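You operate a simulated robot arm through the tools that you are given. There is no shell and no other tool. Be economical: measure what you need, move in short steps, check, and stop when the job is done.

You run a simulated robot arm. Do the job below in one go: nothing can be reset, and whatever is moved stays where it is left.

## Task
Wipe the clamped sample clean and move it to the green tray.
Fine: use the blue pad and put it back; all three clamps end open. Set down upright: blue pad. What is to be rubbed or washed off counts as gone when no trace of it is left.

It is judged by the outcome, as a careful person would: the job done as asked, and still so three seconds after it is handed in. It fails if anything else is knocked over, pushed out of place, dropped, spilled or broken.

## Robot
A 7-joint arm with a two-finger parallel gripper, fixed in place. Base frame: the origin is at the foot of the arm, x ahead of it, y to its left, z up; the work surface is at about z = 18. Units: mm, rad, N and s.
With the tool pointing down near the work surface it reaches from about 220 to 600 mm from the base axis. Its first joint turns from -1.152 to 1.152 rad. Payload 2.5 kg.
The TCP is the grasp point between the finger pads, 23 mm short of the fingertips. In the tool frame z runs along the fingers and y along their closing line. Largest opening 94 mm; finger width 38, thickness 10; the body of the gripper, 54 by 96 mm, starts 39 mm behind the TCP.
Orientation is that of the tool frame in the base frame, as a unit quaternion [x, y, z, w]. With the fingers straight down and closing along the base's y, the tool's x points along the base's -x, its y along +y and its z along -z.

## Interface
- The arm moves only by the tool jog_arm. Its argument "steps" is a list of rows, each a list of 7 numbers: the shift along the base's x, y, z in mm, then the turn, a rotation vector about the base's x, y, z in rad, then the finger opening in mm, from 0 to 94. In form: [[dx, dy, dz, ax, ay, az, fingers], ...]. A call has 1 to 20 rows; each row shifts and turns the commanded pose from where the row before left it. A row lasts 0.2 s, in which the tool goes at most 50 mm and 0.15 rad; a call with a longer step from one row to the next is refused whole, and so is a gripper value outside its range. Where a pose cannot be reached the arm comes as near as it can. A force on the tool above 70 N (or 10 N above the force at the start of the call, whichever is more), or a blocked arm, ends the call early, and 0.2 s more pass. The fingers move at their own pace (about 108 mm/s each) and stop on an object; they squeeze with about 39 N. The grip force told is the motor's: it shows also when the fingers shut on nothing. Time passes only in rows, and 0.2 s behind the last, so rows that do not move let the fingers close. The reply holds the time, the measured pose of the TCP, the force on the tool along the base axes, the opening and the grip force, in the units named above and with some noise, with the torque about the TCP (base axes, N m) and any sound that the robot's microphone picked up.
- Cameras (640 x 400 px; columns grow to the right, rows downward): "scene" is fixed at [78.1, -416.2, 506.6]; the picture's right is [0.99, -0.17, 0.00], its down [-0.15, -0.88, -0.46] and it looks along [0.08, 0.45, -0.89] (base axes); focal length 214 px, centre (320, 200). "wrist" rides on the gripper at [86, 16, -75] in the tool frame; the picture's right is [-0.18, 0.98, 0.00], its down [-0.58, -0.11, -0.81] and it looks along [-0.79, -0.15, 0.59] (tool axes); focal length 243 px, centre (320, 200). There is no depth. A picture from a camera that has moved, and an enlarged one, comes with that camera's place and axes in the base frame and with its lens.
- get_image(camera): a new picture of that camera. No time passes.
- close_up(camera, box): a new picture of the part [left, top, right, bottom] of that camera's present view, enlarged. No time passes.
- sign_off(): hands the job in; it is judged then, once.

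Work in short steps. Places have to be worked out from the pictures, the camera data and where the tool is seen: move nearer, look again, correct. Check each grasp and each placing, and mend what went wrong. You have 120 turns and 84 pictures in all, those below and enlarged ones among them. Open the gripper and draw the arm clear of the work before you hand the job in, unless the task says otherwise; then end with one line.

The tools are called after "Call:" as a command line: name --pt "numbers of a row" for each row, then --argument value for the rest, lists and objects as JSON in quotes. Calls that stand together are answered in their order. jog_arm: Moves the arm, as the interface text tells. Its arguments: {"type":"object","properties":{"steps":{"type":"array","items":{"type":"array","items":{"type":"number"}}}},"required":["steps"]} The other tools are called the same way: get_image (camera) takes a picture; close_up (camera, box) takes an enlarged picture of a part of a camera's view; sign_off () hands the job in.

At the start:

```text
time_s: 0.0
eef_pos: [356.4, -28.9, 347.6]
ee_rot: [0.0, 1.0, 0.0, 0.0]
wrist_force: [0.2, 0.8, 0.0]
ft_torque: [0.0, -0.01, -0.01]
grip_width: 94.0
gripper_force: 0.0
```

scene: 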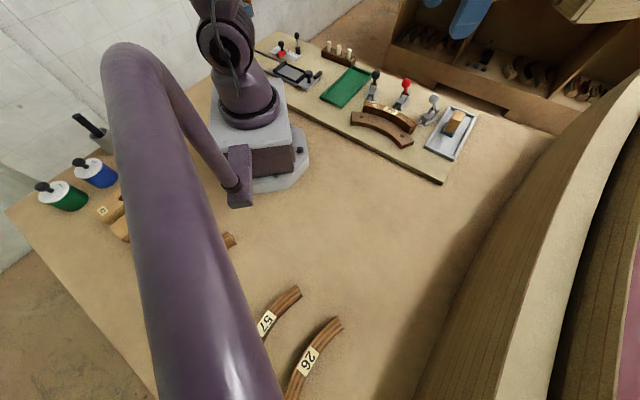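
wrist: 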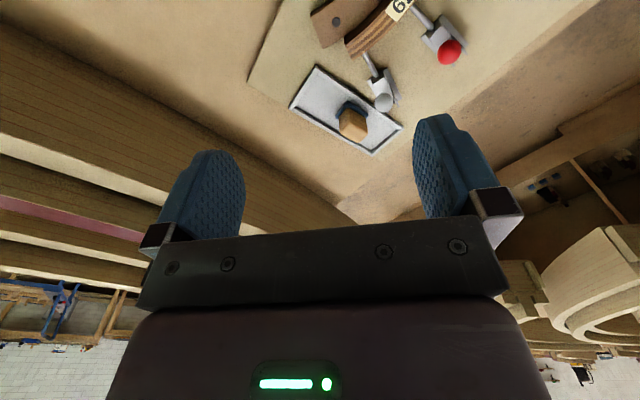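

The work fixture with clamps, green tray, and pads lies at the far (+y) side. I look at it enlarged.

Call:
close_up --camera "scene" --box '[320, 50, 490, 190]'

Call:
close_up --camera "scene" --box '[240, 20, 400, 120]'

Call:
close_up --camera "wrist" --box '[240, 0, 500, 160]'

```text
2.86 times, centred on (405, 120) of scene
camera zoom: at [78.1, -416.2, 506.6], right [0.99, -0.17, 0.0], down [-0.15, -0.88, -0.46], along [0.08, 0.45, -0.89], focal length 613 px, centre (77, 429)
```

zoom: 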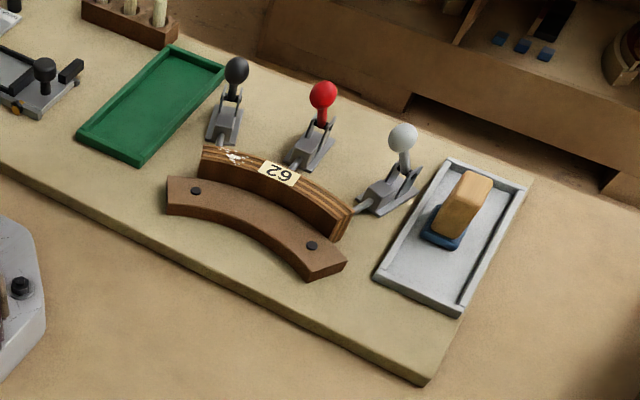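

```text
4.00 times, centred on (320, 70) of scene
camera zoom: at [78.1, -416.2, 506.6], right [0.99, -0.17, 0.0], down [-0.15, -0.88, -0.46], along [0.08, 0.45, -0.89], focal length 858 px, centre (320, 720)
```

zoom: 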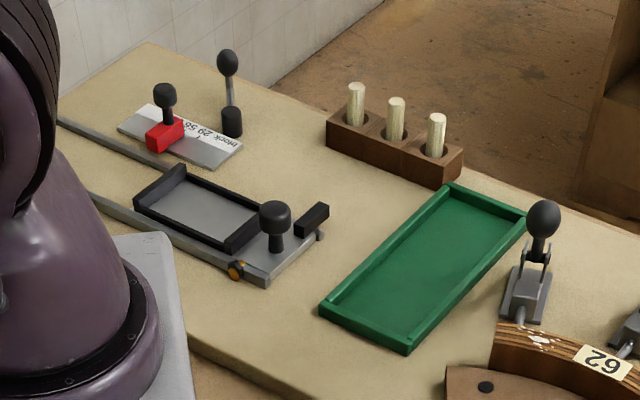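

```text
2.46 times, centred on (370, 80) of wrist
camera zoom: at [270.3, -12.5, 421.7], right [0.18, 0.98, 0.0], down [0.58, -0.11, 0.81], along [0.79, -0.15, -0.59], focal length 597 px, centre (197, 495)
```

zoom: 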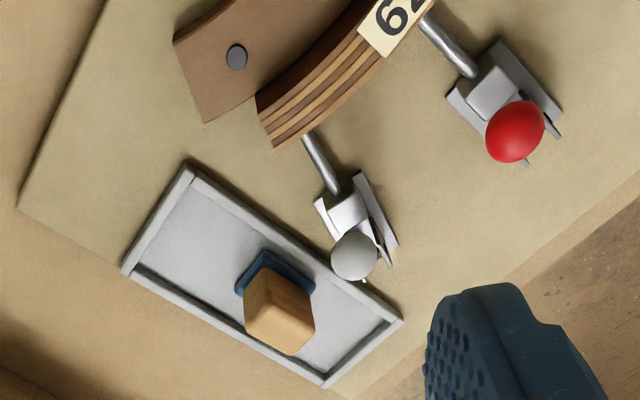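

The sample "62" has white stain near its left end; three push clamps hold it. I move the wrist camera over to look closer.

Call:
jog_arm --pt "-8 36 -10 0 0 0 94" --pt "-8 36 -10 0 0 0 94" --pt "-8 36 -10 0 0 0 94" --pt "-8 36 -10 0 0 0 94"

Call:
get_image --camera "wrist"

Call:
get_image --camera "scene"

```text
time_s: 1.0
eef_pos: [325.8, 115.1, 307.3]
ee_rot: [0.0, 1.0, 0.0, 0.0]
wrist_force: [-0.3, -0.7, 0.8]
ft_torque: [0.02, 0.0, -0.01]
grip_width: 93.8
gripper_force: 0.1
```

```text
78 pictures are left
camera wrist: at [239.1, 130.5, 382.7], right [0.18, 0.98, 0.0], down [0.58, -0.11, 0.81], along [0.79, -0.15, -0.59], focal length 243 px, centre (320, 200)
```

wrist: 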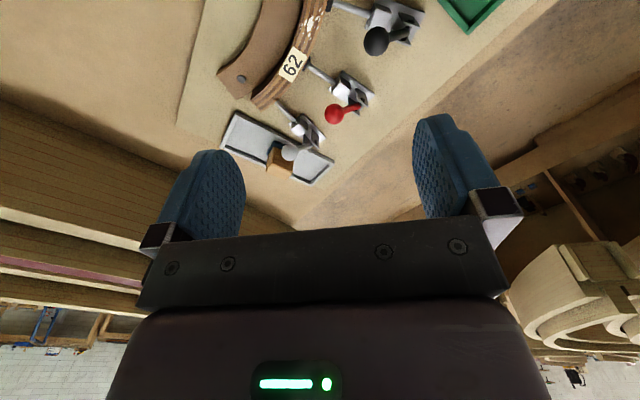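

```text
77 pictures are left
```

scene: 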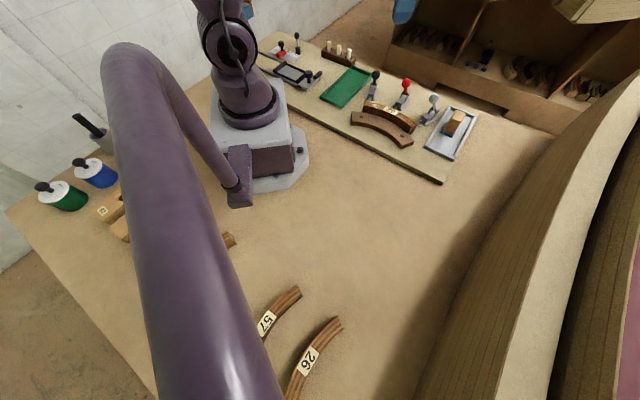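

Close-up of the clamps and sample.

Call:
close_up --camera "wrist" --box '[210, 0, 450, 150]'

Call:
close_up --camera "scene" --box '[345, 65, 445, 150]'

```text
2.67 times, centred on (330, 75) of wrist
camera zoom: at [239.1, 130.5, 382.7], right [0.18, 0.98, 0.0], down [0.58, -0.11, 0.81], along [0.79, -0.15, -0.59], focal length 647 px, centre (293, 533)
```

zoom: 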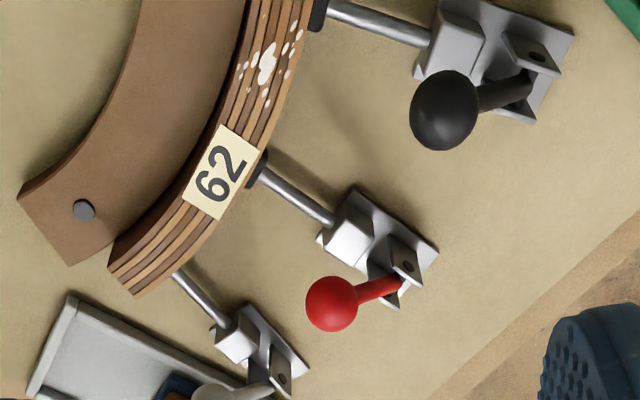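

```text
4.71 times, centred on (395, 108) of scene
camera zoom: at [78.0, -416.3, 506.6], right [0.99, -0.17, 0.0], down [-0.15, -0.88, -0.46], along [0.08, 0.45, -0.89], focal length 1009 px, centre (-33, 635)
```

zoom: 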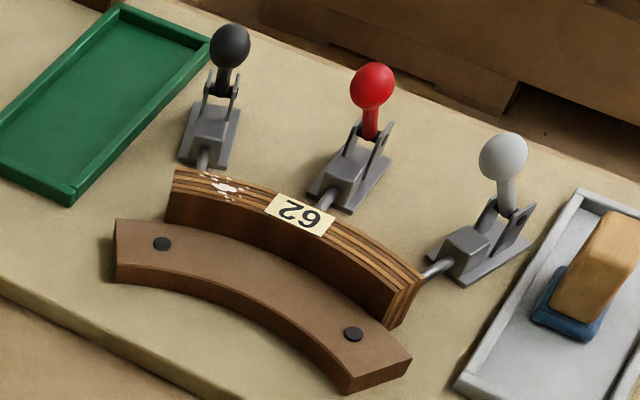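

Triangulated: knobs black (348,167,113), red (422,114,114), grey (475,40,112); stain ≈ (337,100,63). Handles lean toward the sample (clamped). Next a closer look at the pad.

Call:
jog_arm --pt "24 -22 -10 0 0 0 94" --pt "24 -22 -10 0 0 0 94" --pt "24 -22 -10 0 0 0 94" --pt "24 -22 -10 0 0 0 94" --pt "24 -22 -10 0 0 0 94"

Call:
get_image --camera "wrist"

Call:
close_up --camera "wrist" --box '[220, 40, 420, 165]'

Call:
close_up --camera "scene" --box '[415, 95, 495, 165]'

```text
time_s: 2.2
eef_pos: [448.4, 6.6, 256.8]
ee_rot: [-0.001, 1.0, 0.0, 0.0]
wrist_force: [-0.4, -0.1, -0.2]
ft_torque: [-0.02, 0.0, -0.02]
grip_width: 94.1
gripper_force: 0.0
```

```text
74 pictures are left
camera wrist: at [361.5, 22.0, 331.1], right [0.18, 0.98, 0.0], down [0.58, -0.11, 0.81], along [0.79, -0.15, -0.59], focal length 243 px, centre (320, 200)
```

wrist: 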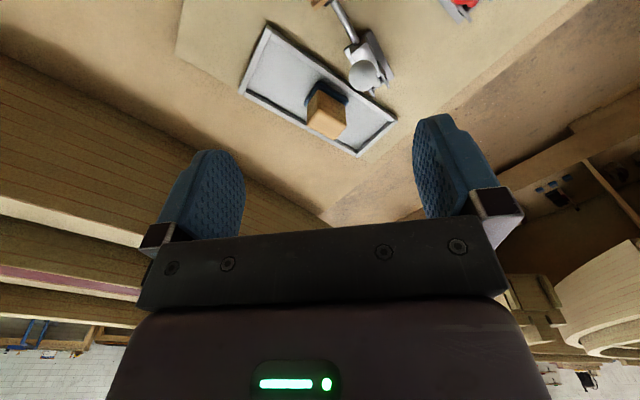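

```text
3.20 times, centred on (320, 102) of wrist
camera zoom: at [361.5, 22.0, 331.1], right [0.18, 0.98, 0.0], down [0.58, -0.11, 0.81], along [0.79, -0.15, -0.59], focal length 776 px, centre (320, 512)
```

zoom: 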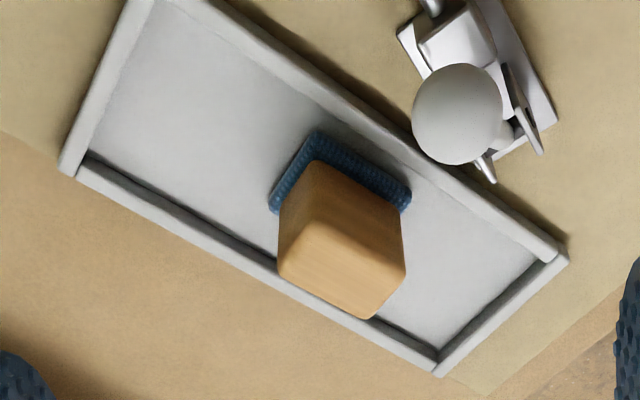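

```text
5.71 times, centred on (455, 130) of scene
camera zoom: at [78.0, -416.2, 506.6], right [0.99, -0.17, 0.0], down [-0.15, -0.88, -0.46], along [0.08, 0.45, -0.89], focal length 1226 px, centre (-451, 600)
```

zoom: 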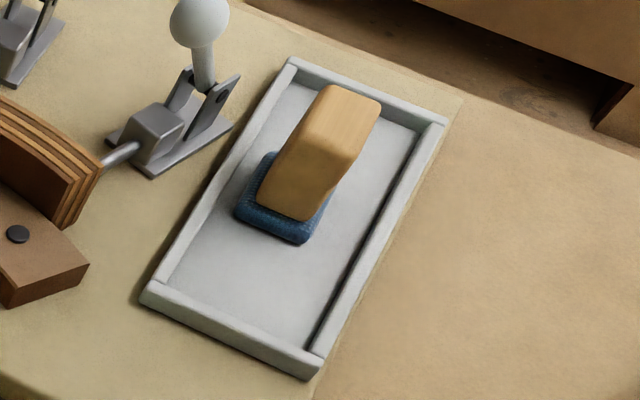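

Pad handle top ≈ (543,-5,83), axes at 45°. I align the tool (yaw +45°, closing along (1,-1)) above it and check.

Call:
jog_arm --pt "15.8 -2 -18 0 0 0.131 70" --pt "15.8 -2 -18 0 0 0.131 70" --pt "15.8 -2 -18 0 0 0.131 70" --pt "15.8 -2 -18 0 0 0.131 70" --pt "15.8 -2 -18 0 0 0.131 70" --pt "15.8 -2 -18 0 0 0.131 70"

Call:
get_image --camera "wrist"

Call:
get_image --camera "scene"

```text
time_s: 3.6
eef_pos: [540.9, -7.2, 148.7]
ee_rot: [-0.383, 0.924, 0.0, 0.0]
wrist_force: [-0.7, -0.7, -0.4]
ft_torque: [-0.01, 0.01, 0.0]
grip_width: 69.8
gripper_force: 0.1
```

```text
71 pictures are left
camera wrist: at [467.9, -57.4, 223.8], right [-0.57, 0.82, 0.0], down [0.49, 0.34, 0.81], along [0.66, 0.46, -0.59], focal length 243 px, centre (320, 200)
```

wrist: 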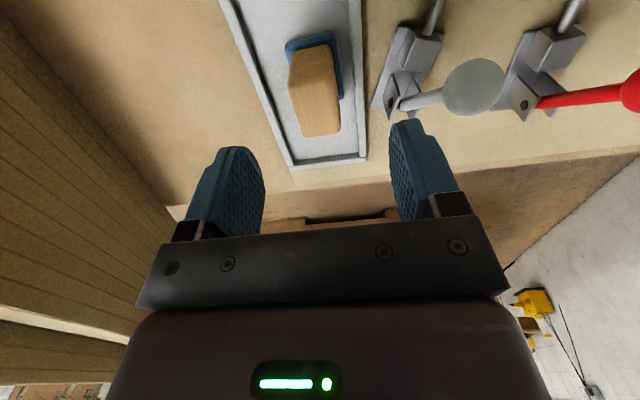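

```text
70 pictures are left
```

scene: 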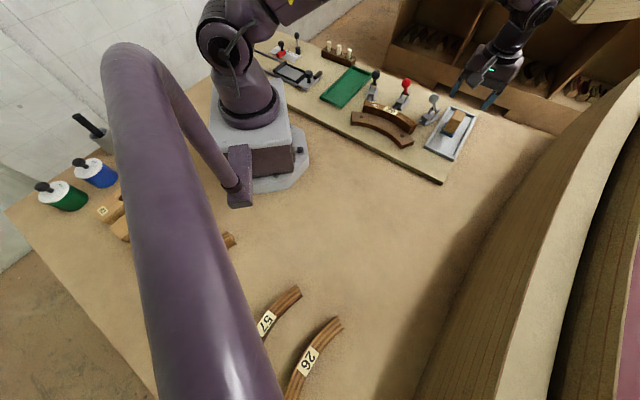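

Alignment agrees within ~2 mm. Lower onto the handle to TCP z≈64.

Call:
jog_arm --pt "3.5 0.5 -22 0 0 0 70" --pt "0 0 -22 0 0 0 70" --pt "0 0 -22 0 0 0 70" --pt "0 0 -18 0 0 0 70" --pt "0 0 0 0 0 0 70"

Call:
close_up --camera "scene" --box '[400, 60, 520, 165]'

Call:
get_image --camera "wrist"

```text
time_s: 4.8
eef_pos: [543.0, -7.9, 63.0]
ee_rot: [-0.384, 0.924, -0.001, 0.0]
wrist_force: [0.6, 0.5, -0.6]
ft_torque: [0.01, -0.01, -0.01]
grip_width: 70.1
gripper_force: 0.1
```

```text
3.81 times, centred on (460, 112) of scene
camera zoom: at [78.1, -416.2, 506.6], right [0.99, -0.17, 0.0], down [-0.15, -0.88, -0.46], along [0.08, 0.45, -0.89], focal length 817 px, centre (-213, 533)
```

zoom: 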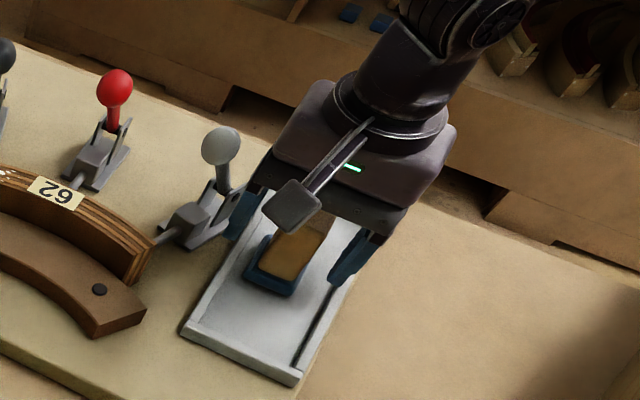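

```text
68 pictures are left
camera wrist: at [470.1, -58.0, 138.7], right [-0.57, 0.82, 0.0], down [0.49, 0.34, 0.81], along [0.67, 0.46, -0.59], focal length 243 px, centre (320, 200)
```

wrist: 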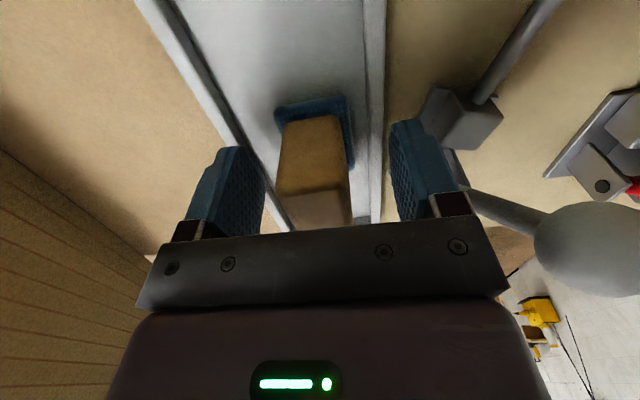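

Handle is between the fingers. Close the grip.

Call:
jog_arm --pt "0 0 0 0 0 0 40" --pt "0 0 0 0 0 0 20" --pt "0 0 0 0 0 0 15" --pt "0 0 0 0 0 0 15"

Call:
get_image --camera "wrist"

```text
time_s: 5.8
eef_pos: [543.3, -8.2, 63.8]
ee_rot: [-0.383, 0.924, 0.0, 0.0]
wrist_force: [0.2, -0.1, 0.7]
ft_torque: [-0.03, -0.03, -0.02]
grip_width: 29.4
gripper_force: 38.8
```

```text
67 pictures are left
camera wrist: at [470.1, -58.1, 138.9], right [-0.57, 0.82, 0.0], down [0.49, 0.33, 0.81], along [0.67, 0.46, -0.59], focal length 243 px, centre (320, 200)
```

wrist: 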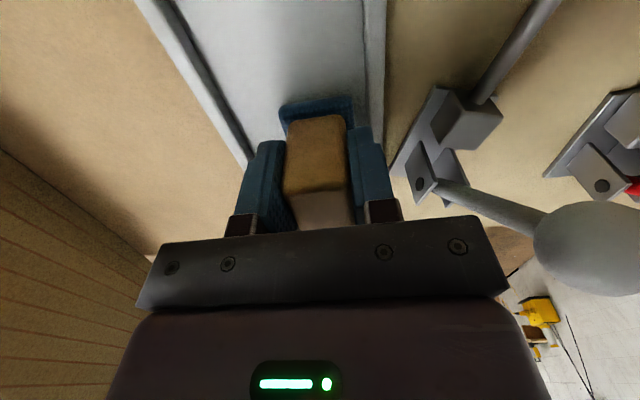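

Gripped at 29 mm. Lift straight up and carry over to above the stain.

Call:
jog_arm --pt "0 0 20 0 0 0 15" --pt "0 0 40 0 0 0 15" --pt "0 0 40 0 0 0 15" --pt "0 0 40 0 0 0 15" --pt "-34 18 0 0 0 0 15" --pt "-34 18 0 0 0 0 15" --pt "-34 18 0 0 0 0 15" --pt "-34 18 0 0 0 0 15" --pt "-34 18 0 0 0 0 15" --pt "-34 17 0 0 0 0 15"

Call:
get_image --camera "wrist"

Call:
close_up --camera "scene" --box '[320, 20, 480, 150]'

```text
time_s: 8.0
eef_pos: [340.8, 99.7, 208.6]
ee_rot: [-0.382, 0.924, -0.001, 0.0]
wrist_force: [0.8, -1.2, -0.2]
ft_torque: [-0.01, 0.02, -0.03]
grip_width: 29.7
gripper_force: 39.1
```

```text
66 pictures are left
camera wrist: at [267.9, 49.2, 284.0], right [-0.57, 0.83, 0.0], down [0.49, 0.33, 0.81], along [0.67, 0.46, -0.59], focal length 243 px, centre (320, 200)
```

wrist: 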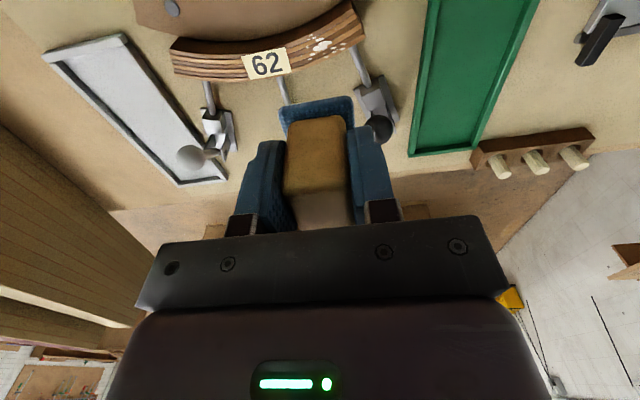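

```text
3.08 times, centred on (400, 85) of scene
camera zoom: at [78.1, -416.3, 506.6], right [0.99, -0.17, 0.0], down [-0.15, -0.88, -0.46], along [0.08, 0.45, -0.89], focal length 660 px, centre (74, 554)
```

zoom: 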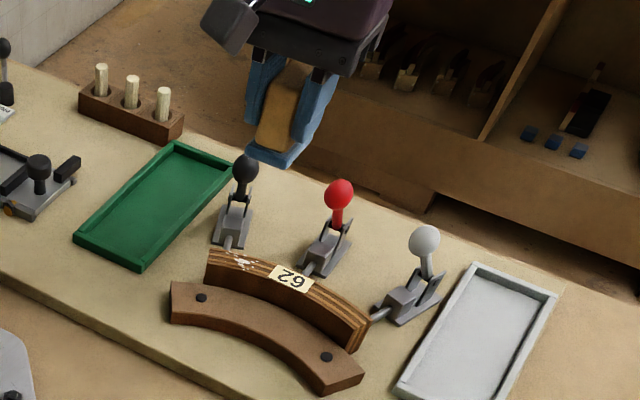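

Stain confirmed at ≈(338,98). Descend over it to just above expected contact.

Call:
jog_arm --pt "-1 0 -30 0 0 0 15" --pt "0 0 -30 0 0 0 15" --pt "0 0 -25 0 0 0 15" --pt "0 0 -5 0 0 0 15" --pt "0 0 0 0 0 0 15"

Call:
get_image --camera "wrist"

Call:
close_up --camera "scene" --box '[320, 40, 440, 150]'

```text
time_s: 9.2
eef_pos: [340.1, 101.1, 114.2]
ee_rot: [-0.383, 0.924, 0.001, 0.0]
wrist_force: [-0.9, 0.3, -1.0]
ft_torque: [0.01, 0.03, 0.02]
grip_width: 29.5
gripper_force: 39.3
```

```text
64 pictures are left
camera wrist: at [266.3, 51.3, 189.6], right [-0.57, 0.82, 0.0], down [0.49, 0.33, 0.81], along [0.66, 0.46, -0.59], focal length 243 px, centre (320, 200)
```

wrist: 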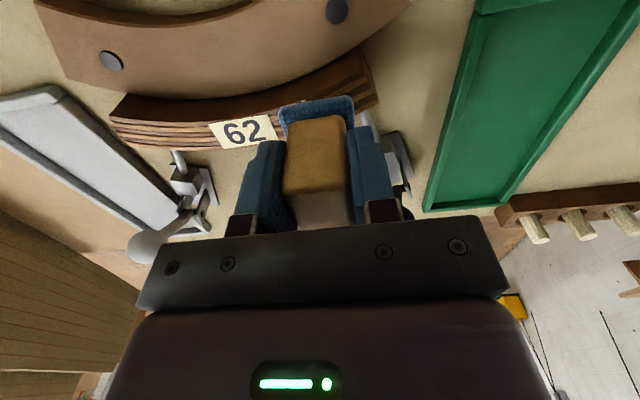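

```text
3.64 times, centred on (380, 95) of scene
camera zoom: at [78.1, -416.2, 506.6], right [0.99, -0.17, 0.0], down [-0.15, -0.88, -0.46], along [0.08, 0.45, -0.89], focal length 780 px, centre (102, 582)
```

zoom: 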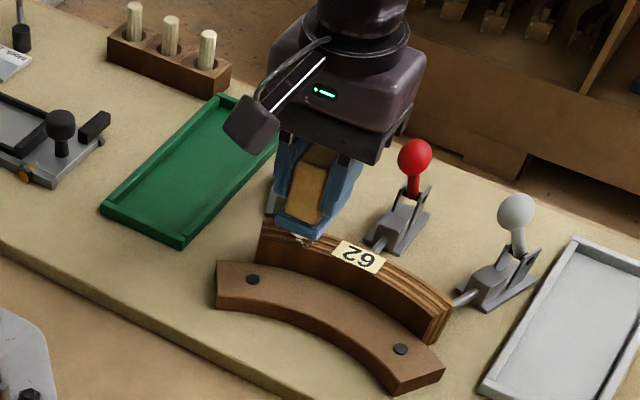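

Just above the sample. Feel for contact in small steps.

Call:
jog_arm --pt "0 0 -3 0 0 0 15" --pt "0 0 -3 0 0 0 15"

```text
time_s: 9.8
eef_pos: [337.8, 101.0, 107.8]
ee_rot: [-0.383, 0.924, 0.0, 0.0]
wrist_force: [-0.5, 0.2, -1.3]
ft_torque: [0.01, -0.01, -0.02]
grip_width: 29.8
gripper_force: 39.2
```

Not touching yet; continue.

Call:
jog_arm --pt "0 0 -2 0 0 0 15" --pt "0 0 -1 0 0 0 15"

```text
time_s: 10.4
eef_pos: [338.5, 101.0, 105.6]
ee_rot: [-0.383, 0.924, 0.0, 0.0]
wrist_force: [0.3, -0.1, -1.0]
ft_torque: [0.0, -0.04, 0.0]
grip_width: 29.5
gripper_force: 38.6
```

Still free; down a bit more.

Call:
jog_arm --pt "0 0 -1.5 0 0 0 15" --pt "0 0 -1.5 0 0 0 15"

```text
time_s: 11.0
eef_pos: [339.6, 101.4, 102.2]
ee_rot: [-0.384, 0.923, 0.0, 0.0]
wrist_force: [-0.2, 0.3, -0.7]
ft_torque: [-0.03, 0.04, -0.05]
grip_width: 29.6
gripper_force: 39.0
```

Call:
close_up --camera "scene" --box '[350, 70, 420, 130]'

Call:
jog_arm --pt "0 0 -1.5 0 0 0 15" --pt "0 0 -1.5 0 0 0 15"

```text
6.67 times, centred on (385, 100) of scene
camera zoom: at [78.1, -416.2, 506.6], right [0.99, -0.17, 0.0], down [-0.15, -0.88, -0.46], along [0.08, 0.45, -0.89], focal length 1430 px, centre (-113, 867)
```

zoom: 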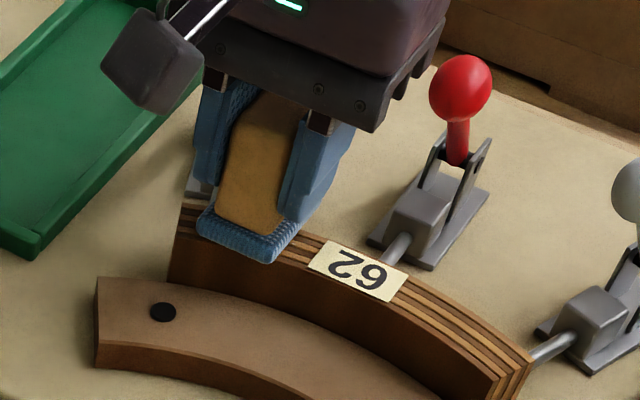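

```text
time_s: 11.6
eef_pos: [340.0, 101.2, 102.1]
ee_rot: [-0.385, 0.923, 0.0, 0.001]
wrist_force: [-8.4, -1.3, 30.5]
ft_torque: [-0.17, 0.21, -0.02]
grip_width: 29.8
gripper_force: 38.3
```

Contact (30 N). Ease off ~1 mm and wipe back and forth along the sample.

Call:
jog_arm --pt "0 0 1 0 0 0 15" --pt "8 -5.5 0 0 0 0 15" --pt "8 -5.5 0 0 0 0 15" --pt "-8 5.5 0 0 0 0 15" --pt "-8 5.5 0 0 0 0 15" --pt "-8 5.5 0 0 0 0 15" --pt "-8 5.5 0 0 0 0 15" --pt "8 -5.5 0 0 0 0 15" --pt "8 -5.5 0 0 0 0 15"

```text
time_s: 13.6
eef_pos: [336.8, 102.6, 101.7]
ee_rot: [-0.384, 0.923, 0.0, 0.0]
wrist_force: [-5.7, 5.3, 14.7]
ft_torque: [0.13, 0.09, 0.0]
grip_width: 29.5
gripper_force: 39.0
```

Good 15 N pressure. More strokes, both along and across the sample.

Call:
jog_arm --pt "8 -5.5 0 0 0 0 15" --pt "8 -5.5 0 0 0 0 15" --pt "-8 5.5 0 0 0 0 15" --pt "-8 5.5 0 0 0 0 15" --pt "-8 5.5 0 0 0 0 15" --pt "-8 5.5 0 0 0 0 15" --pt "8 -5.5 0 0 0 0 15" --pt "8 -5.5 0 0 0 0 15" --pt "4 6 0 0 0 0 15" --pt "-8 -12 0 0 0 0 15" --pt "8 12 0 0 0 0 15" --pt "-8 -12 0 0 0 0 15" --pt "4 6 0 0 0 0 15"

Call:
jog_arm --pt "0 0 20 0 0 0 15" --pt "0 0 40 0 0 0 15" --pt "0 0 40 0 0 0 15" --pt "20 20 0 0 0 0 15"

Call:
close_up --camera "scene" --box '[350, 70, 420, 130]'

Call:
close_up --camera "wrist" --box '[200, 0, 440, 150]'

```text
time_s: 16.4
eef_pos: [338.1, 101.8, 99.4]
ee_rot: [-0.383, 0.924, 0.0, 0.0]
wrist_force: [0.2, 0.0, -1.5]
ft_torque: [0.0, 0.02, -0.03]
grip_width: 29.7
gripper_force: 38.3
```

```text
time_s: 17.4
eef_pos: [359.7, 122.6, 199.5]
ee_rot: [-0.384, 0.923, 0.001, 0.0]
wrist_force: [-0.6, -0.3, -0.7]
ft_torque: [-0.01, 0.04, 0.03]
grip_width: 29.5
gripper_force: 39.3
```

```text
6.67 times, centred on (385, 100) of scene
camera zoom: at [78.0, -416.3, 506.6], right [0.99, -0.17, 0.0], down [-0.15, -0.88, -0.46], along [0.08, 0.45, -0.89], focal length 1430 px, centre (-113, 867)
```

zoom: 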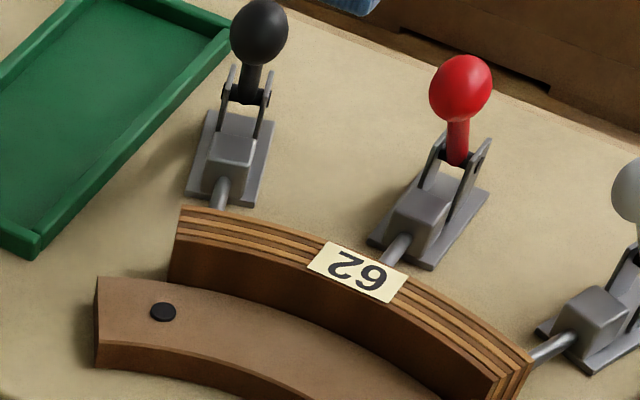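

```text
2.67 times, centred on (320, 75) of wrist
camera zoom: at [286.4, 71.1, 274.5], right [-0.57, 0.82, 0.0], down [0.49, 0.33, 0.81], along [0.66, 0.46, -0.59], focal length 647 px, centre (320, 533)
```

zoom: 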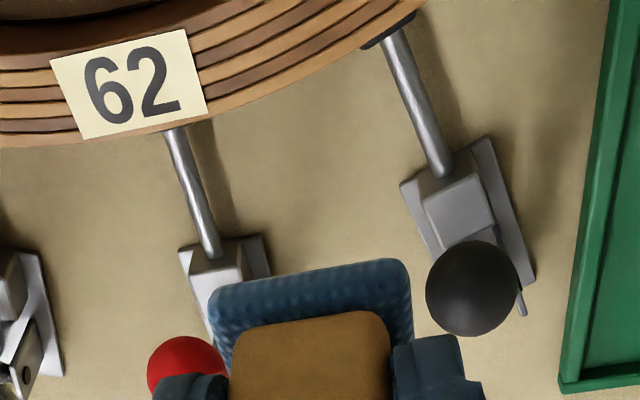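

The top looks clean. Now carry the pad back above its tray spot.

Call:
jog_arm --pt "30.8 -21.2 0 0 0 0 15" --pt "30.8 -21.2 0 0 0 0 15" --pt "30.8 -21.2 0 0 0 0 15" --pt "30.8 -21.1 0 0 0 0 15" --pt "30.8 -21.1 0 0 0 0 15" --pt "31 -21.2 0 0 0 0 15" --pt "0 0 -40 0 0 0 15" --pt "0 0 -40 0 0 0 15" --pt "0 0 -40 0 0 0 15" --pt "0 0 -8 0 0 0 15" --pt "0 0 0 0 0 0 15"

Call:
get_image --camera "wrist"

Call:
close_up --camera "scene" --box '[350, 70, 500, 165]'

```text
time_s: 19.8
eef_pos: [544.4, -5.1, 72.5]
ee_rot: [-0.384, 0.923, -0.001, 0.0]
wrist_force: [0.6, 0.2, 0.8]
ft_torque: [0.04, -0.01, -0.01]
grip_width: 29.5
gripper_force: 39.3
```

```text
59 pictures are left
camera wrist: at [470.9, -55.2, 147.5], right [-0.57, 0.82, 0.0], down [0.49, 0.33, 0.81], along [0.66, 0.46, -0.59], focal length 243 px, centre (320, 200)
```

wrist: 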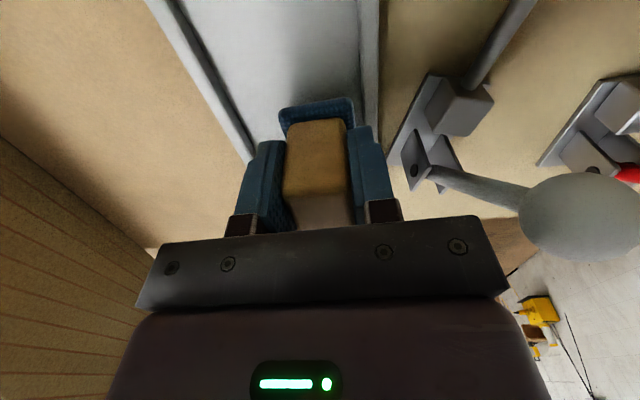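

```text
4.21 times, centred on (425, 118) of scene
camera zoom: at [78.1, -416.2, 506.6], right [0.99, -0.17, 0.0], down [-0.15, -0.88, -0.46], along [0.08, 0.45, -0.89], focal length 903 px, centre (-122, 547)
```

zoom: 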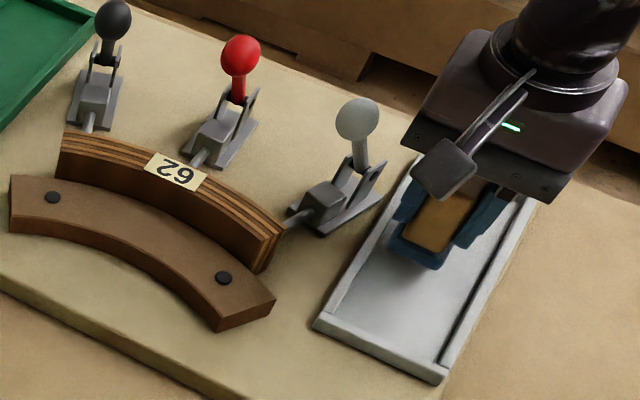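

Pad is over its spot within the tray. Lower gently till contact.

Call:
jog_arm --pt "0 0 -4 0 0 0 15" --pt "0 0 -2 0 0 0 15" --pt "0 0 -1.5 0 0 0 15" --pt "0 0 0 0 0 0 15"

```text
time_s: 20.8
eef_pos: [544.0, -5.6, 65.2]
ee_rot: [-0.383, 0.924, 0.0, 0.0]
wrist_force: [0.4, -0.6, -0.1]
ft_torque: [-0.01, 0.0, 0.0]
grip_width: 29.5
gripper_force: 39.4
```

Call:
jog_arm --pt "0 0 -1 0 0 0 15" --pt "0 0 -1 0 0 0 15" --pt "0 0 0 0 0 0 15"

```text
time_s: 21.6
eef_pos: [543.3, -4.8, 64.7]
ee_rot: [-0.384, 0.923, 0.0, 0.0]
wrist_force: [-0.3, 0.0, -1.4]
ft_torque: [-0.03, -0.02, 0.01]
grip_width: 29.6
gripper_force: 39.1
```

No contact yet at z≈64; continue 1 mm at a time.

Call:
jog_arm --pt "0 0 -1 0 0 0 15" --pt "0 0 -1 0 0 0 15" --pt "0 0 0 0 0 0 15"

```text
time_s: 22.4
eef_pos: [543.0, -6.0, 62.2]
ee_rot: [-0.383, 0.924, 0.0, 0.0]
wrist_force: [-1.5, 0.9, 4.3]
ft_torque: [0.09, -0.01, 0.08]
grip_width: 29.3
gripper_force: 38.6
```

Light contact (4 N): the pad rests on the tray. Open and rise a little, then check.

Call:
jog_arm --pt "0 0 0 0 0 0 45" --pt "0 0 0 0 0 0 60" --pt "0 0 0 0 0 0 60" --pt "0 0 30 0 0 0 60" --pt "0 0 40 0 0 0 60" --pt "0 0 40 0 0 0 60" --pt "0 0 40 0 0 0 60"

Call:
close_up --camera "scene" --box '[350, 70, 500, 165]'

Call:
get_image --camera "wrist"

```text
time_s: 24.0
eef_pos: [545.2, -3.5, 211.8]
ee_rot: [-0.385, 0.923, -0.001, -0.001]
wrist_force: [-0.5, 0.5, -0.9]
ft_torque: [-0.02, 0.0, -0.02]
grip_width: 60.2
gripper_force: 0.1
```

```text
4.21 times, centred on (425, 118) of scene
camera zoom: at [78.1, -416.2, 506.6], right [0.99, -0.17, 0.0], down [-0.15, -0.88, -0.46], along [0.08, 0.45, -0.89], focal length 903 px, centre (-122, 547)
```

zoom: 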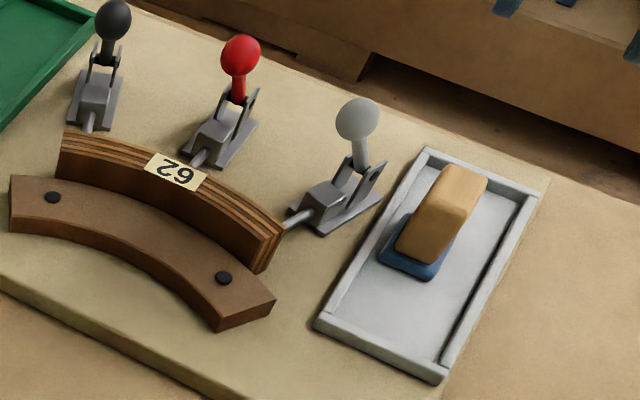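

```text
56 pictures are left
camera wrist: at [471.4, -54.1, 286.6], right [-0.57, 0.82, 0.0], down [0.49, 0.33, 0.81], along [0.66, 0.46, -0.59], focal length 243 px, centre (320, 200)
```

wrist: 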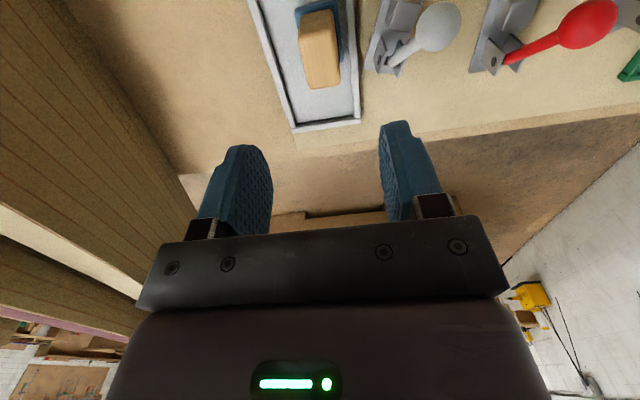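

Pad is back upright. From clamp axes I derive arc centre (247,-68): clamps at 67°, 47°, 27°, knobs at r≈252 leaning inward over pivots at r≈295. I'll push the red knob outward with closed fingers: position inside of it first.

Call:
jog_arm --pt "-38 23 0 0 0 0 0" --pt "-38 23 0 0 0 0 0" --pt "-38 23 0 0 0 0 0" --pt "-38 23 0 0 0 0 0" --pt "0 0 -30 0 0 0 0" --pt "0 0 -30 0 0 0 0" --pt "0 0 -32 0 0 0 0"

Call:
close_up --camera "scene" --box '[340, 40, 480, 140]'

Call:
get_image --camera "wrist"

```text
time_s: 25.6
eef_pos: [390.4, 85.8, 117.8]
ee_rot: [-0.383, 0.924, 0.0, 0.0]
wrist_force: [0.4, -0.1, 0.1]
ft_torque: [0.0, 0.01, 0.01]
grip_width: 0.2
gripper_force: 38.5
```

```text
4.00 times, centred on (410, 90) of scene
camera zoom: at [78.0, -416.2, 506.6], right [0.99, -0.17, 0.0], down [-0.15, -0.88, -0.46], along [0.08, 0.45, -0.89], focal length 858 px, centre (-40, 640)
```

zoom: 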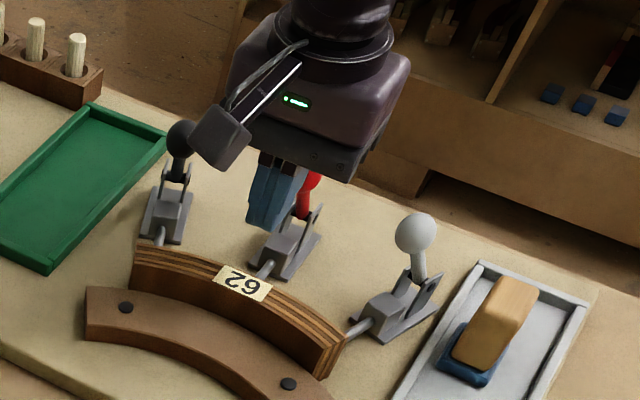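

```text
54 pictures are left
camera wrist: at [317.6, 35.8, 193.3], right [-0.57, 0.82, 0.0], down [0.49, 0.33, 0.81], along [0.67, 0.46, -0.59], focal length 243 px, centre (320, 200)
```

wrist: 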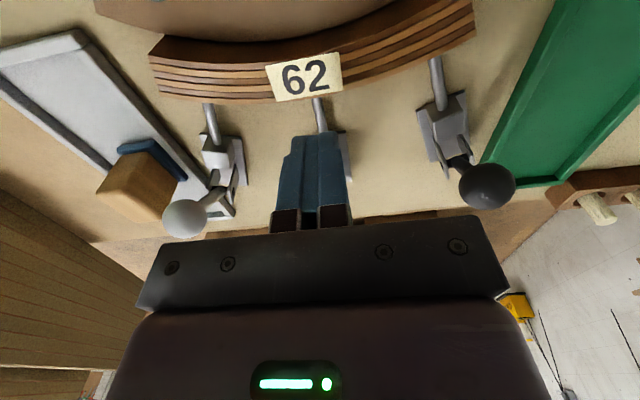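

Fingers sit directly inside the red knob. Push outward 40 mm in small rows.

Call:
jog_arm --pt "5.5 5.9 0 0 0 0 0" --pt "5.5 5.9 0 0 0 0 0" --pt "5.5 5.9 0 0 0 0 0" --pt "5.5 5.9 0 0 0 0 0" --pt "5.5 5.9 0 0 0 0 0"

Call:
close_up --camera "scene" --box '[340, 40, 480, 140]'

```text
time_s: 26.8
eef_pos: [420.3, 116.6, 119.7]
ee_rot: [-0.384, 0.923, 0.0, 0.0]
wrist_force: [0.3, 0.1, 0.2]
ft_torque: [0.0, 0.0, 0.0]
grip_width: 0.0
gripper_force: 39.2
```

```text
4.00 times, centred on (410, 90) of scene
camera zoom: at [78.1, -416.2, 506.6], right [0.99, -0.17, 0.0], down [-0.15, -0.88, -0.46], along [0.08, 0.45, -0.89], focal length 858 px, centre (-40, 640)
```

zoom: 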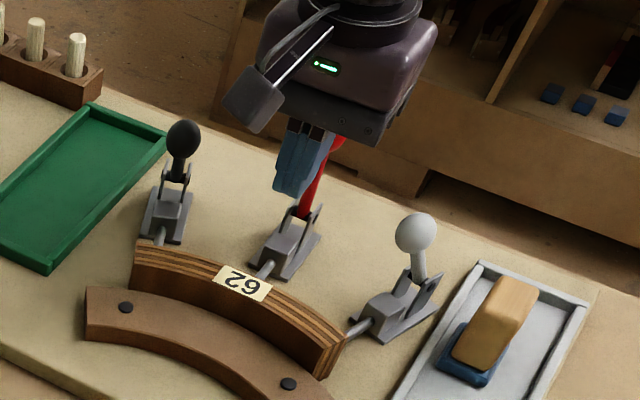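

The handle swings back easily. Continue outward.

Call:
jog_arm --pt "5.5 5.9 0 0 0 0 0" --pt "5.5 5.9 0 0 0 0 0" --pt "5.5 5.9 0 0 0 0 0" --pt "5.5 5.9 0 0 0 0 0" --pt "5.5 5.9 0 0 0 0 0"

Call:
close_up --camera "scene" --box '[340, 40, 480, 140]'

```text
time_s: 28.0
eef_pos: [446.9, 147.4, 119.7]
ee_rot: [-0.383, 0.924, 0.0, 0.001]
wrist_force: [0.1, 0.3, -0.7]
ft_torque: [-0.02, -0.03, 0.0]
grip_width: 0.0
gripper_force: 38.8
```

```text
4.00 times, centred on (410, 90) of scene
camera zoom: at [78.1, -416.2, 506.6], right [0.99, -0.17, 0.0], down [-0.15, -0.88, -0.46], along [0.08, 0.45, -0.89], focal length 858 px, centre (-40, 640)
```

zoom: 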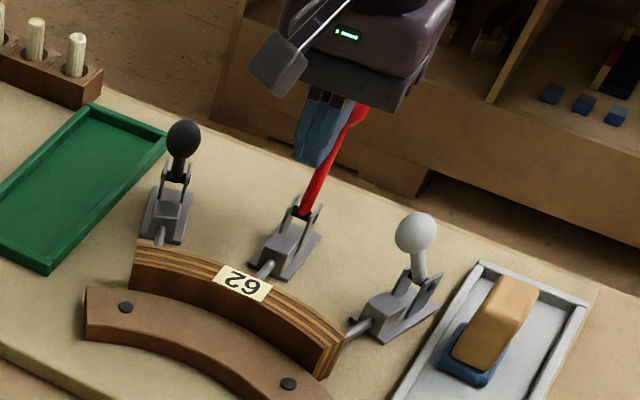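

Still swinging; continue to find the stop.

Call:
jog_arm --pt "5.5 5.9 0 0 0 0 0" --pt "5.5 5.9 0 0 0 0 0" --pt "5.5 5.9 0 0 0 0 0"

Call:
get_image --camera "wrist"

Call:
close_up --camera "scene" --box '[340, 40, 480, 140]'

```text
time_s: 28.8
eef_pos: [463.0, 162.5, 120.2]
ee_rot: [-0.383, 0.924, 0.001, -0.001]
wrist_force: [0.0, 0.4, -0.2]
ft_torque: [-0.01, -0.01, 0.02]
grip_width: 0.0
gripper_force: 39.7
```

```text
51 pictures are left
camera wrist: at [390.5, 112.9, 195.1], right [-0.57, 0.82, 0.0], down [0.49, 0.33, 0.81], along [0.66, 0.46, -0.59], focal length 243 px, centre (320, 200)
```

wrist: 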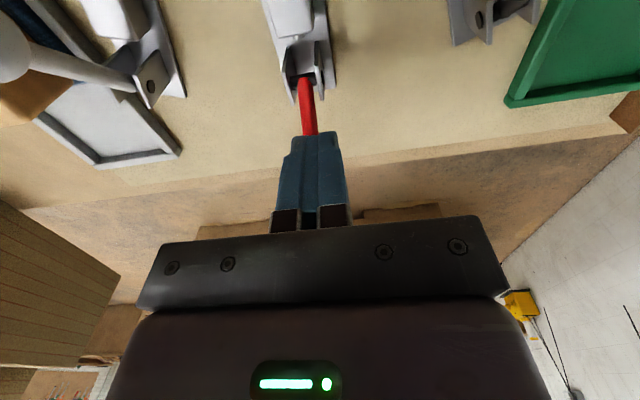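

```text
4.00 times, centred on (410, 90) of scene
camera zoom: at [78.1, -416.2, 506.6], right [0.99, -0.17, 0.0], down [-0.15, -0.88, -0.46], along [0.08, 0.45, -0.89], focal length 858 px, centre (-40, 640)
```

zoom: 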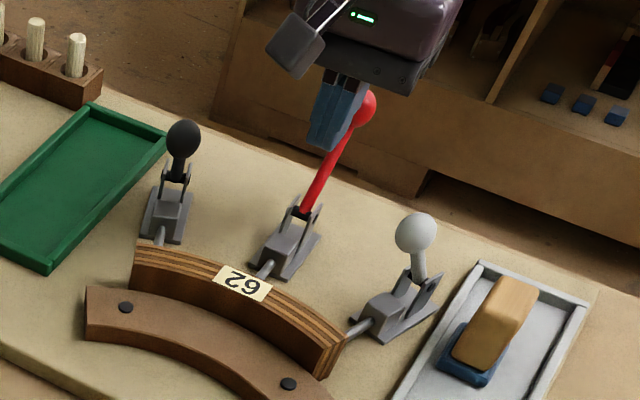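

No stop yet (~45° back). Push a bit further, lowering slightly.

Call:
jog_arm --pt "5.5 5.9 -4 0 0 0 0" --pt "5.5 5.9 -4 0 0 0 0" --pt "5.5 5.9 -4 0 0 0 0"

Call:
close_up --camera "scene" --box '[340, 40, 480, 140]'

```text
time_s: 29.3
eef_pos: [466.6, 165.7, 117.8]
ee_rot: [-0.381, 0.924, -0.003, -0.013]
wrist_force: [-21.9, -10.2, 27.0]
ft_torque: [-0.02, 0.1, -0.02]
grip_width: 0.3
gripper_force: 39.0
stopped in row 2: the force on the tool passed its limit at 89 N (the readings are from after the stop); the commanded pose is now the measured one
```

```text
4.00 times, centred on (410, 90) of scene
camera zoom: at [77.9, -416.3, 506.6], right [0.99, -0.17, 0.0], down [-0.15, -0.88, -0.46], along [0.08, 0.45, -0.89], focal length 858 px, centre (-40, 640)
```

zoom: 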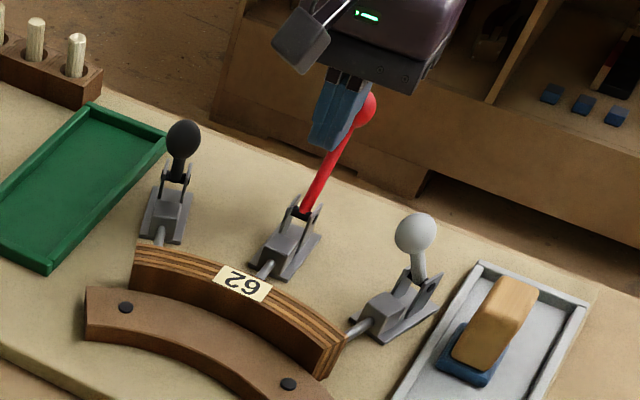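

Hit the end stop — lever fully back. Back away and inspect whether the plunger is retracted and the lever stays.

Call:
jog_arm --pt "-7 -7.5 2 0.0155 -0.0217 0 0" --pt "-14 -15 0 0 0 0 0" --pt "-14 -15 20 0 0 0 0" --pt "-14 -15 40 0 0 0 0" --pt "-14 -15 40 0 0 0 0" --pt "-14 -15 0 0 0 0 0"

Call:
get_image --camera "wrist"

Call:
close_up --camera "scene" --box '[340, 40, 480, 140]'

```text
time_s: 30.7
eef_pos: [388.2, 86.6, 219.0]
ee_rot: [-0.383, 0.924, 0.001, 0.003]
wrist_force: [-0.4, 0.6, 0.0]
ft_torque: [0.0, 0.0, -0.01]
grip_width: 0.0
gripper_force: 38.8
```

```text
48 pictures are left
camera wrist: at [315.0, 36.5, 293.0], right [-0.56, 0.83, 0.0], down [0.49, 0.33, 0.81], along [0.67, 0.46, -0.59], focal length 243 px, centre (320, 200)
```

wrist: 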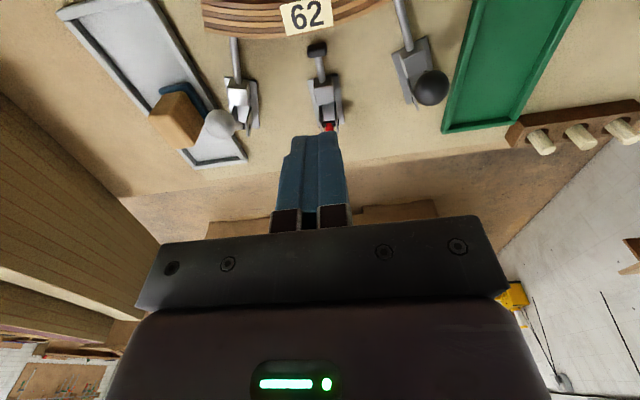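

```text
4.00 times, centred on (410, 90) of scene
camera zoom: at [78.1, -416.2, 506.6], right [0.99, -0.17, 0.0], down [-0.15, -0.88, -0.46], along [0.08, 0.45, -0.89], focal length 858 px, centre (-40, 640)
```

zoom: 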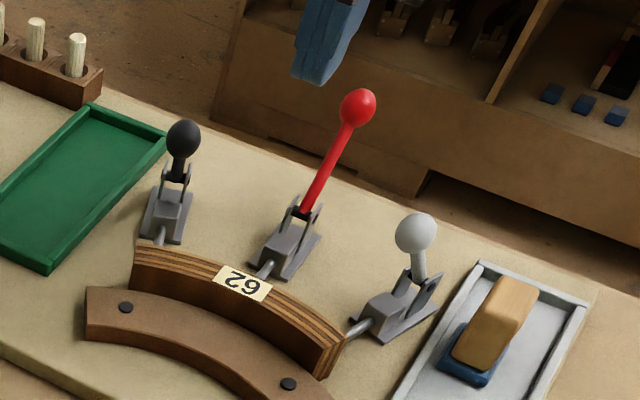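

Red plunger is retracted and lever stays. Next the grey clamp (27°): yaw by -0.32 and position inside its knob.

Call:
jog_arm --pt "15 -19.5 0 0 0 -0.11 0" --pt "15 -19.5 0 0 0 -0.11 0" --pt "15 -19.5 0 0 0 -0.1 0" --pt "0 0 -40 0 0 0 0" --pt "0 0 -40 0 0 0 0" --pt "0 0 -20 0 0 0 0"

Call:
get_image --camera "wrist"

Call:
close_up --camera "scene" --box '[340, 40, 480, 140]'

```text
time_s: 32.1
eef_pos: [435.0, 26.4, 117.7]
ee_rot: [-0.23, 0.973, 0.0, 0.002]
wrist_force: [0.3, 0.6, 0.1]
ft_torque: [0.0, -0.04, -0.01]
grip_width: 0.0
gripper_force: 38.9
```

```text
46 pictures are left
camera wrist: at [349.1, 2.4, 191.6], right [-0.28, 0.96, 0.0], down [0.56, 0.16, 0.81], along [0.78, 0.22, -0.59], focal length 243 px, centre (320, 200)
```

wrist: 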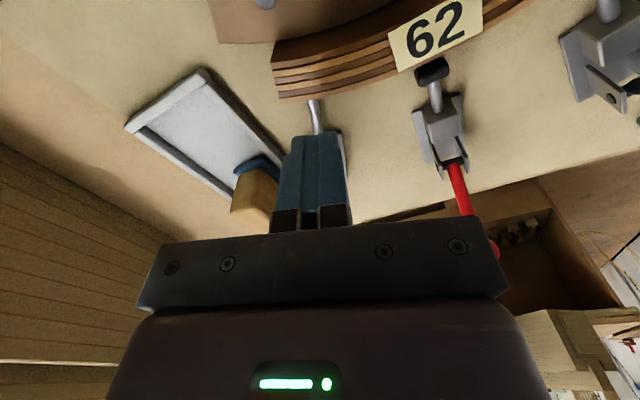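

```text
4.00 times, centred on (410, 90) of scene
camera zoom: at [78.1, -416.2, 506.6], right [0.99, -0.17, 0.0], down [-0.15, -0.88, -0.46], along [0.08, 0.45, -0.89], focal length 858 px, centre (-40, 640)
```

zoom: 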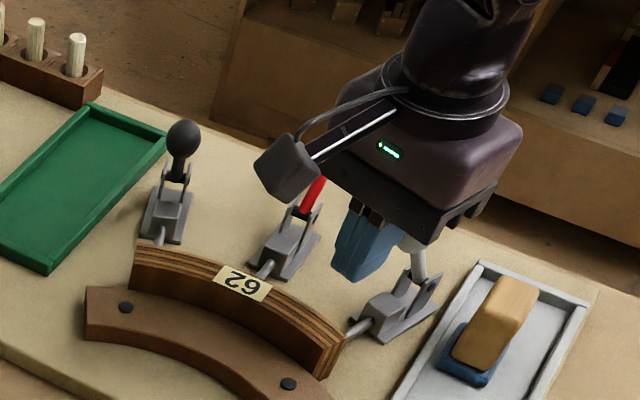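

Aligned with the grey lever. Push outward ~102 mm.

Call:
jog_arm --pt "7.6 3.85 0 0 0 0 0" --pt "7.6 3.85 0 0 0 0 0" --pt "7.6 3.85 0 0 0 0 0" --pt "7.6 3.85 0 0 0 0 0" --pt "7.6 3.85 0 0 0 0 0" --pt "7.6 3.85 0 0 0 0 0" --pt "7.6 3.85 0 0 0 0 0" --pt "7.6 3.85 0 0 0 0 0" --pt "7.6 3.85 0 0 0 0 0" --pt "7.6 3.85 0 0 0 0 0" --pt "7.6 3.85 0 0 0 0 0" --pt "7.6 3.85 0 0 0 0 0"

Call:
close_up --camera "scene" --box '[360, 40, 500, 140]'

```text
time_s: 34.7
eef_pos: [527.8, 70.9, 117.4]
ee_rot: [-0.23, 0.973, 0.0, 0.002]
wrist_force: [0.0, 0.2, -1.2]
ft_torque: [0.0, 0.03, -0.03]
grip_width: 0.0
gripper_force: 38.8
```

```text
4.00 times, centred on (430, 90) of scene
camera zoom: at [78.1, -416.2, 506.6], right [0.99, -0.17, 0.0], down [-0.15, -0.88, -0.46], along [0.08, 0.45, -0.89], focal length 858 px, centre (-120, 640)
```

zoom: 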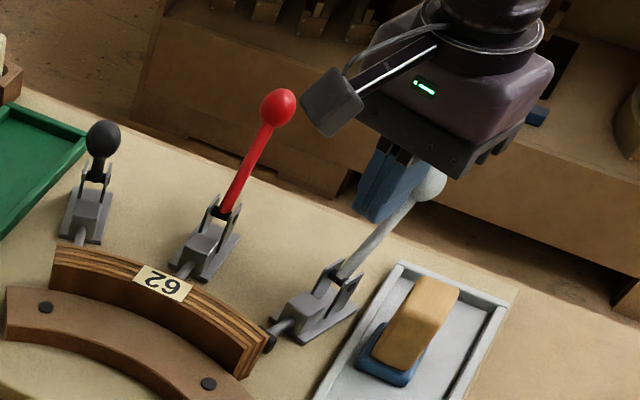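

Nearly open; a few more mm to the stop.

Call:
jog_arm --pt "2.7 1.35 0 0 0 0 0" --pt "2.7 1.35 0 0 0 0 0"

```text
time_s: 35.3
eef_pos: [531.8, 74.9, 118.6]
ee_rot: [-0.23, 0.973, 0.0, 0.003]
wrist_force: [0.6, 0.8, 0.7]
ft_torque: [-0.05, 0.0, 0.01]
grip_width: 0.2
gripper_force: 39.3
```

Call:
jog_arm --pt "1.8 0.9 0 0 0 0 0" --pt "1.3 0.7 0 0 0 0 0"

```text
time_s: 35.9
eef_pos: [534.0, 75.4, 118.9]
ee_rot: [-0.23, 0.973, 0.0, -0.002]
wrist_force: [-28.5, -7.4, 15.8]
ft_torque: [-0.16, 0.35, -0.11]
grip_width: 0.0
gripper_force: 38.9
```

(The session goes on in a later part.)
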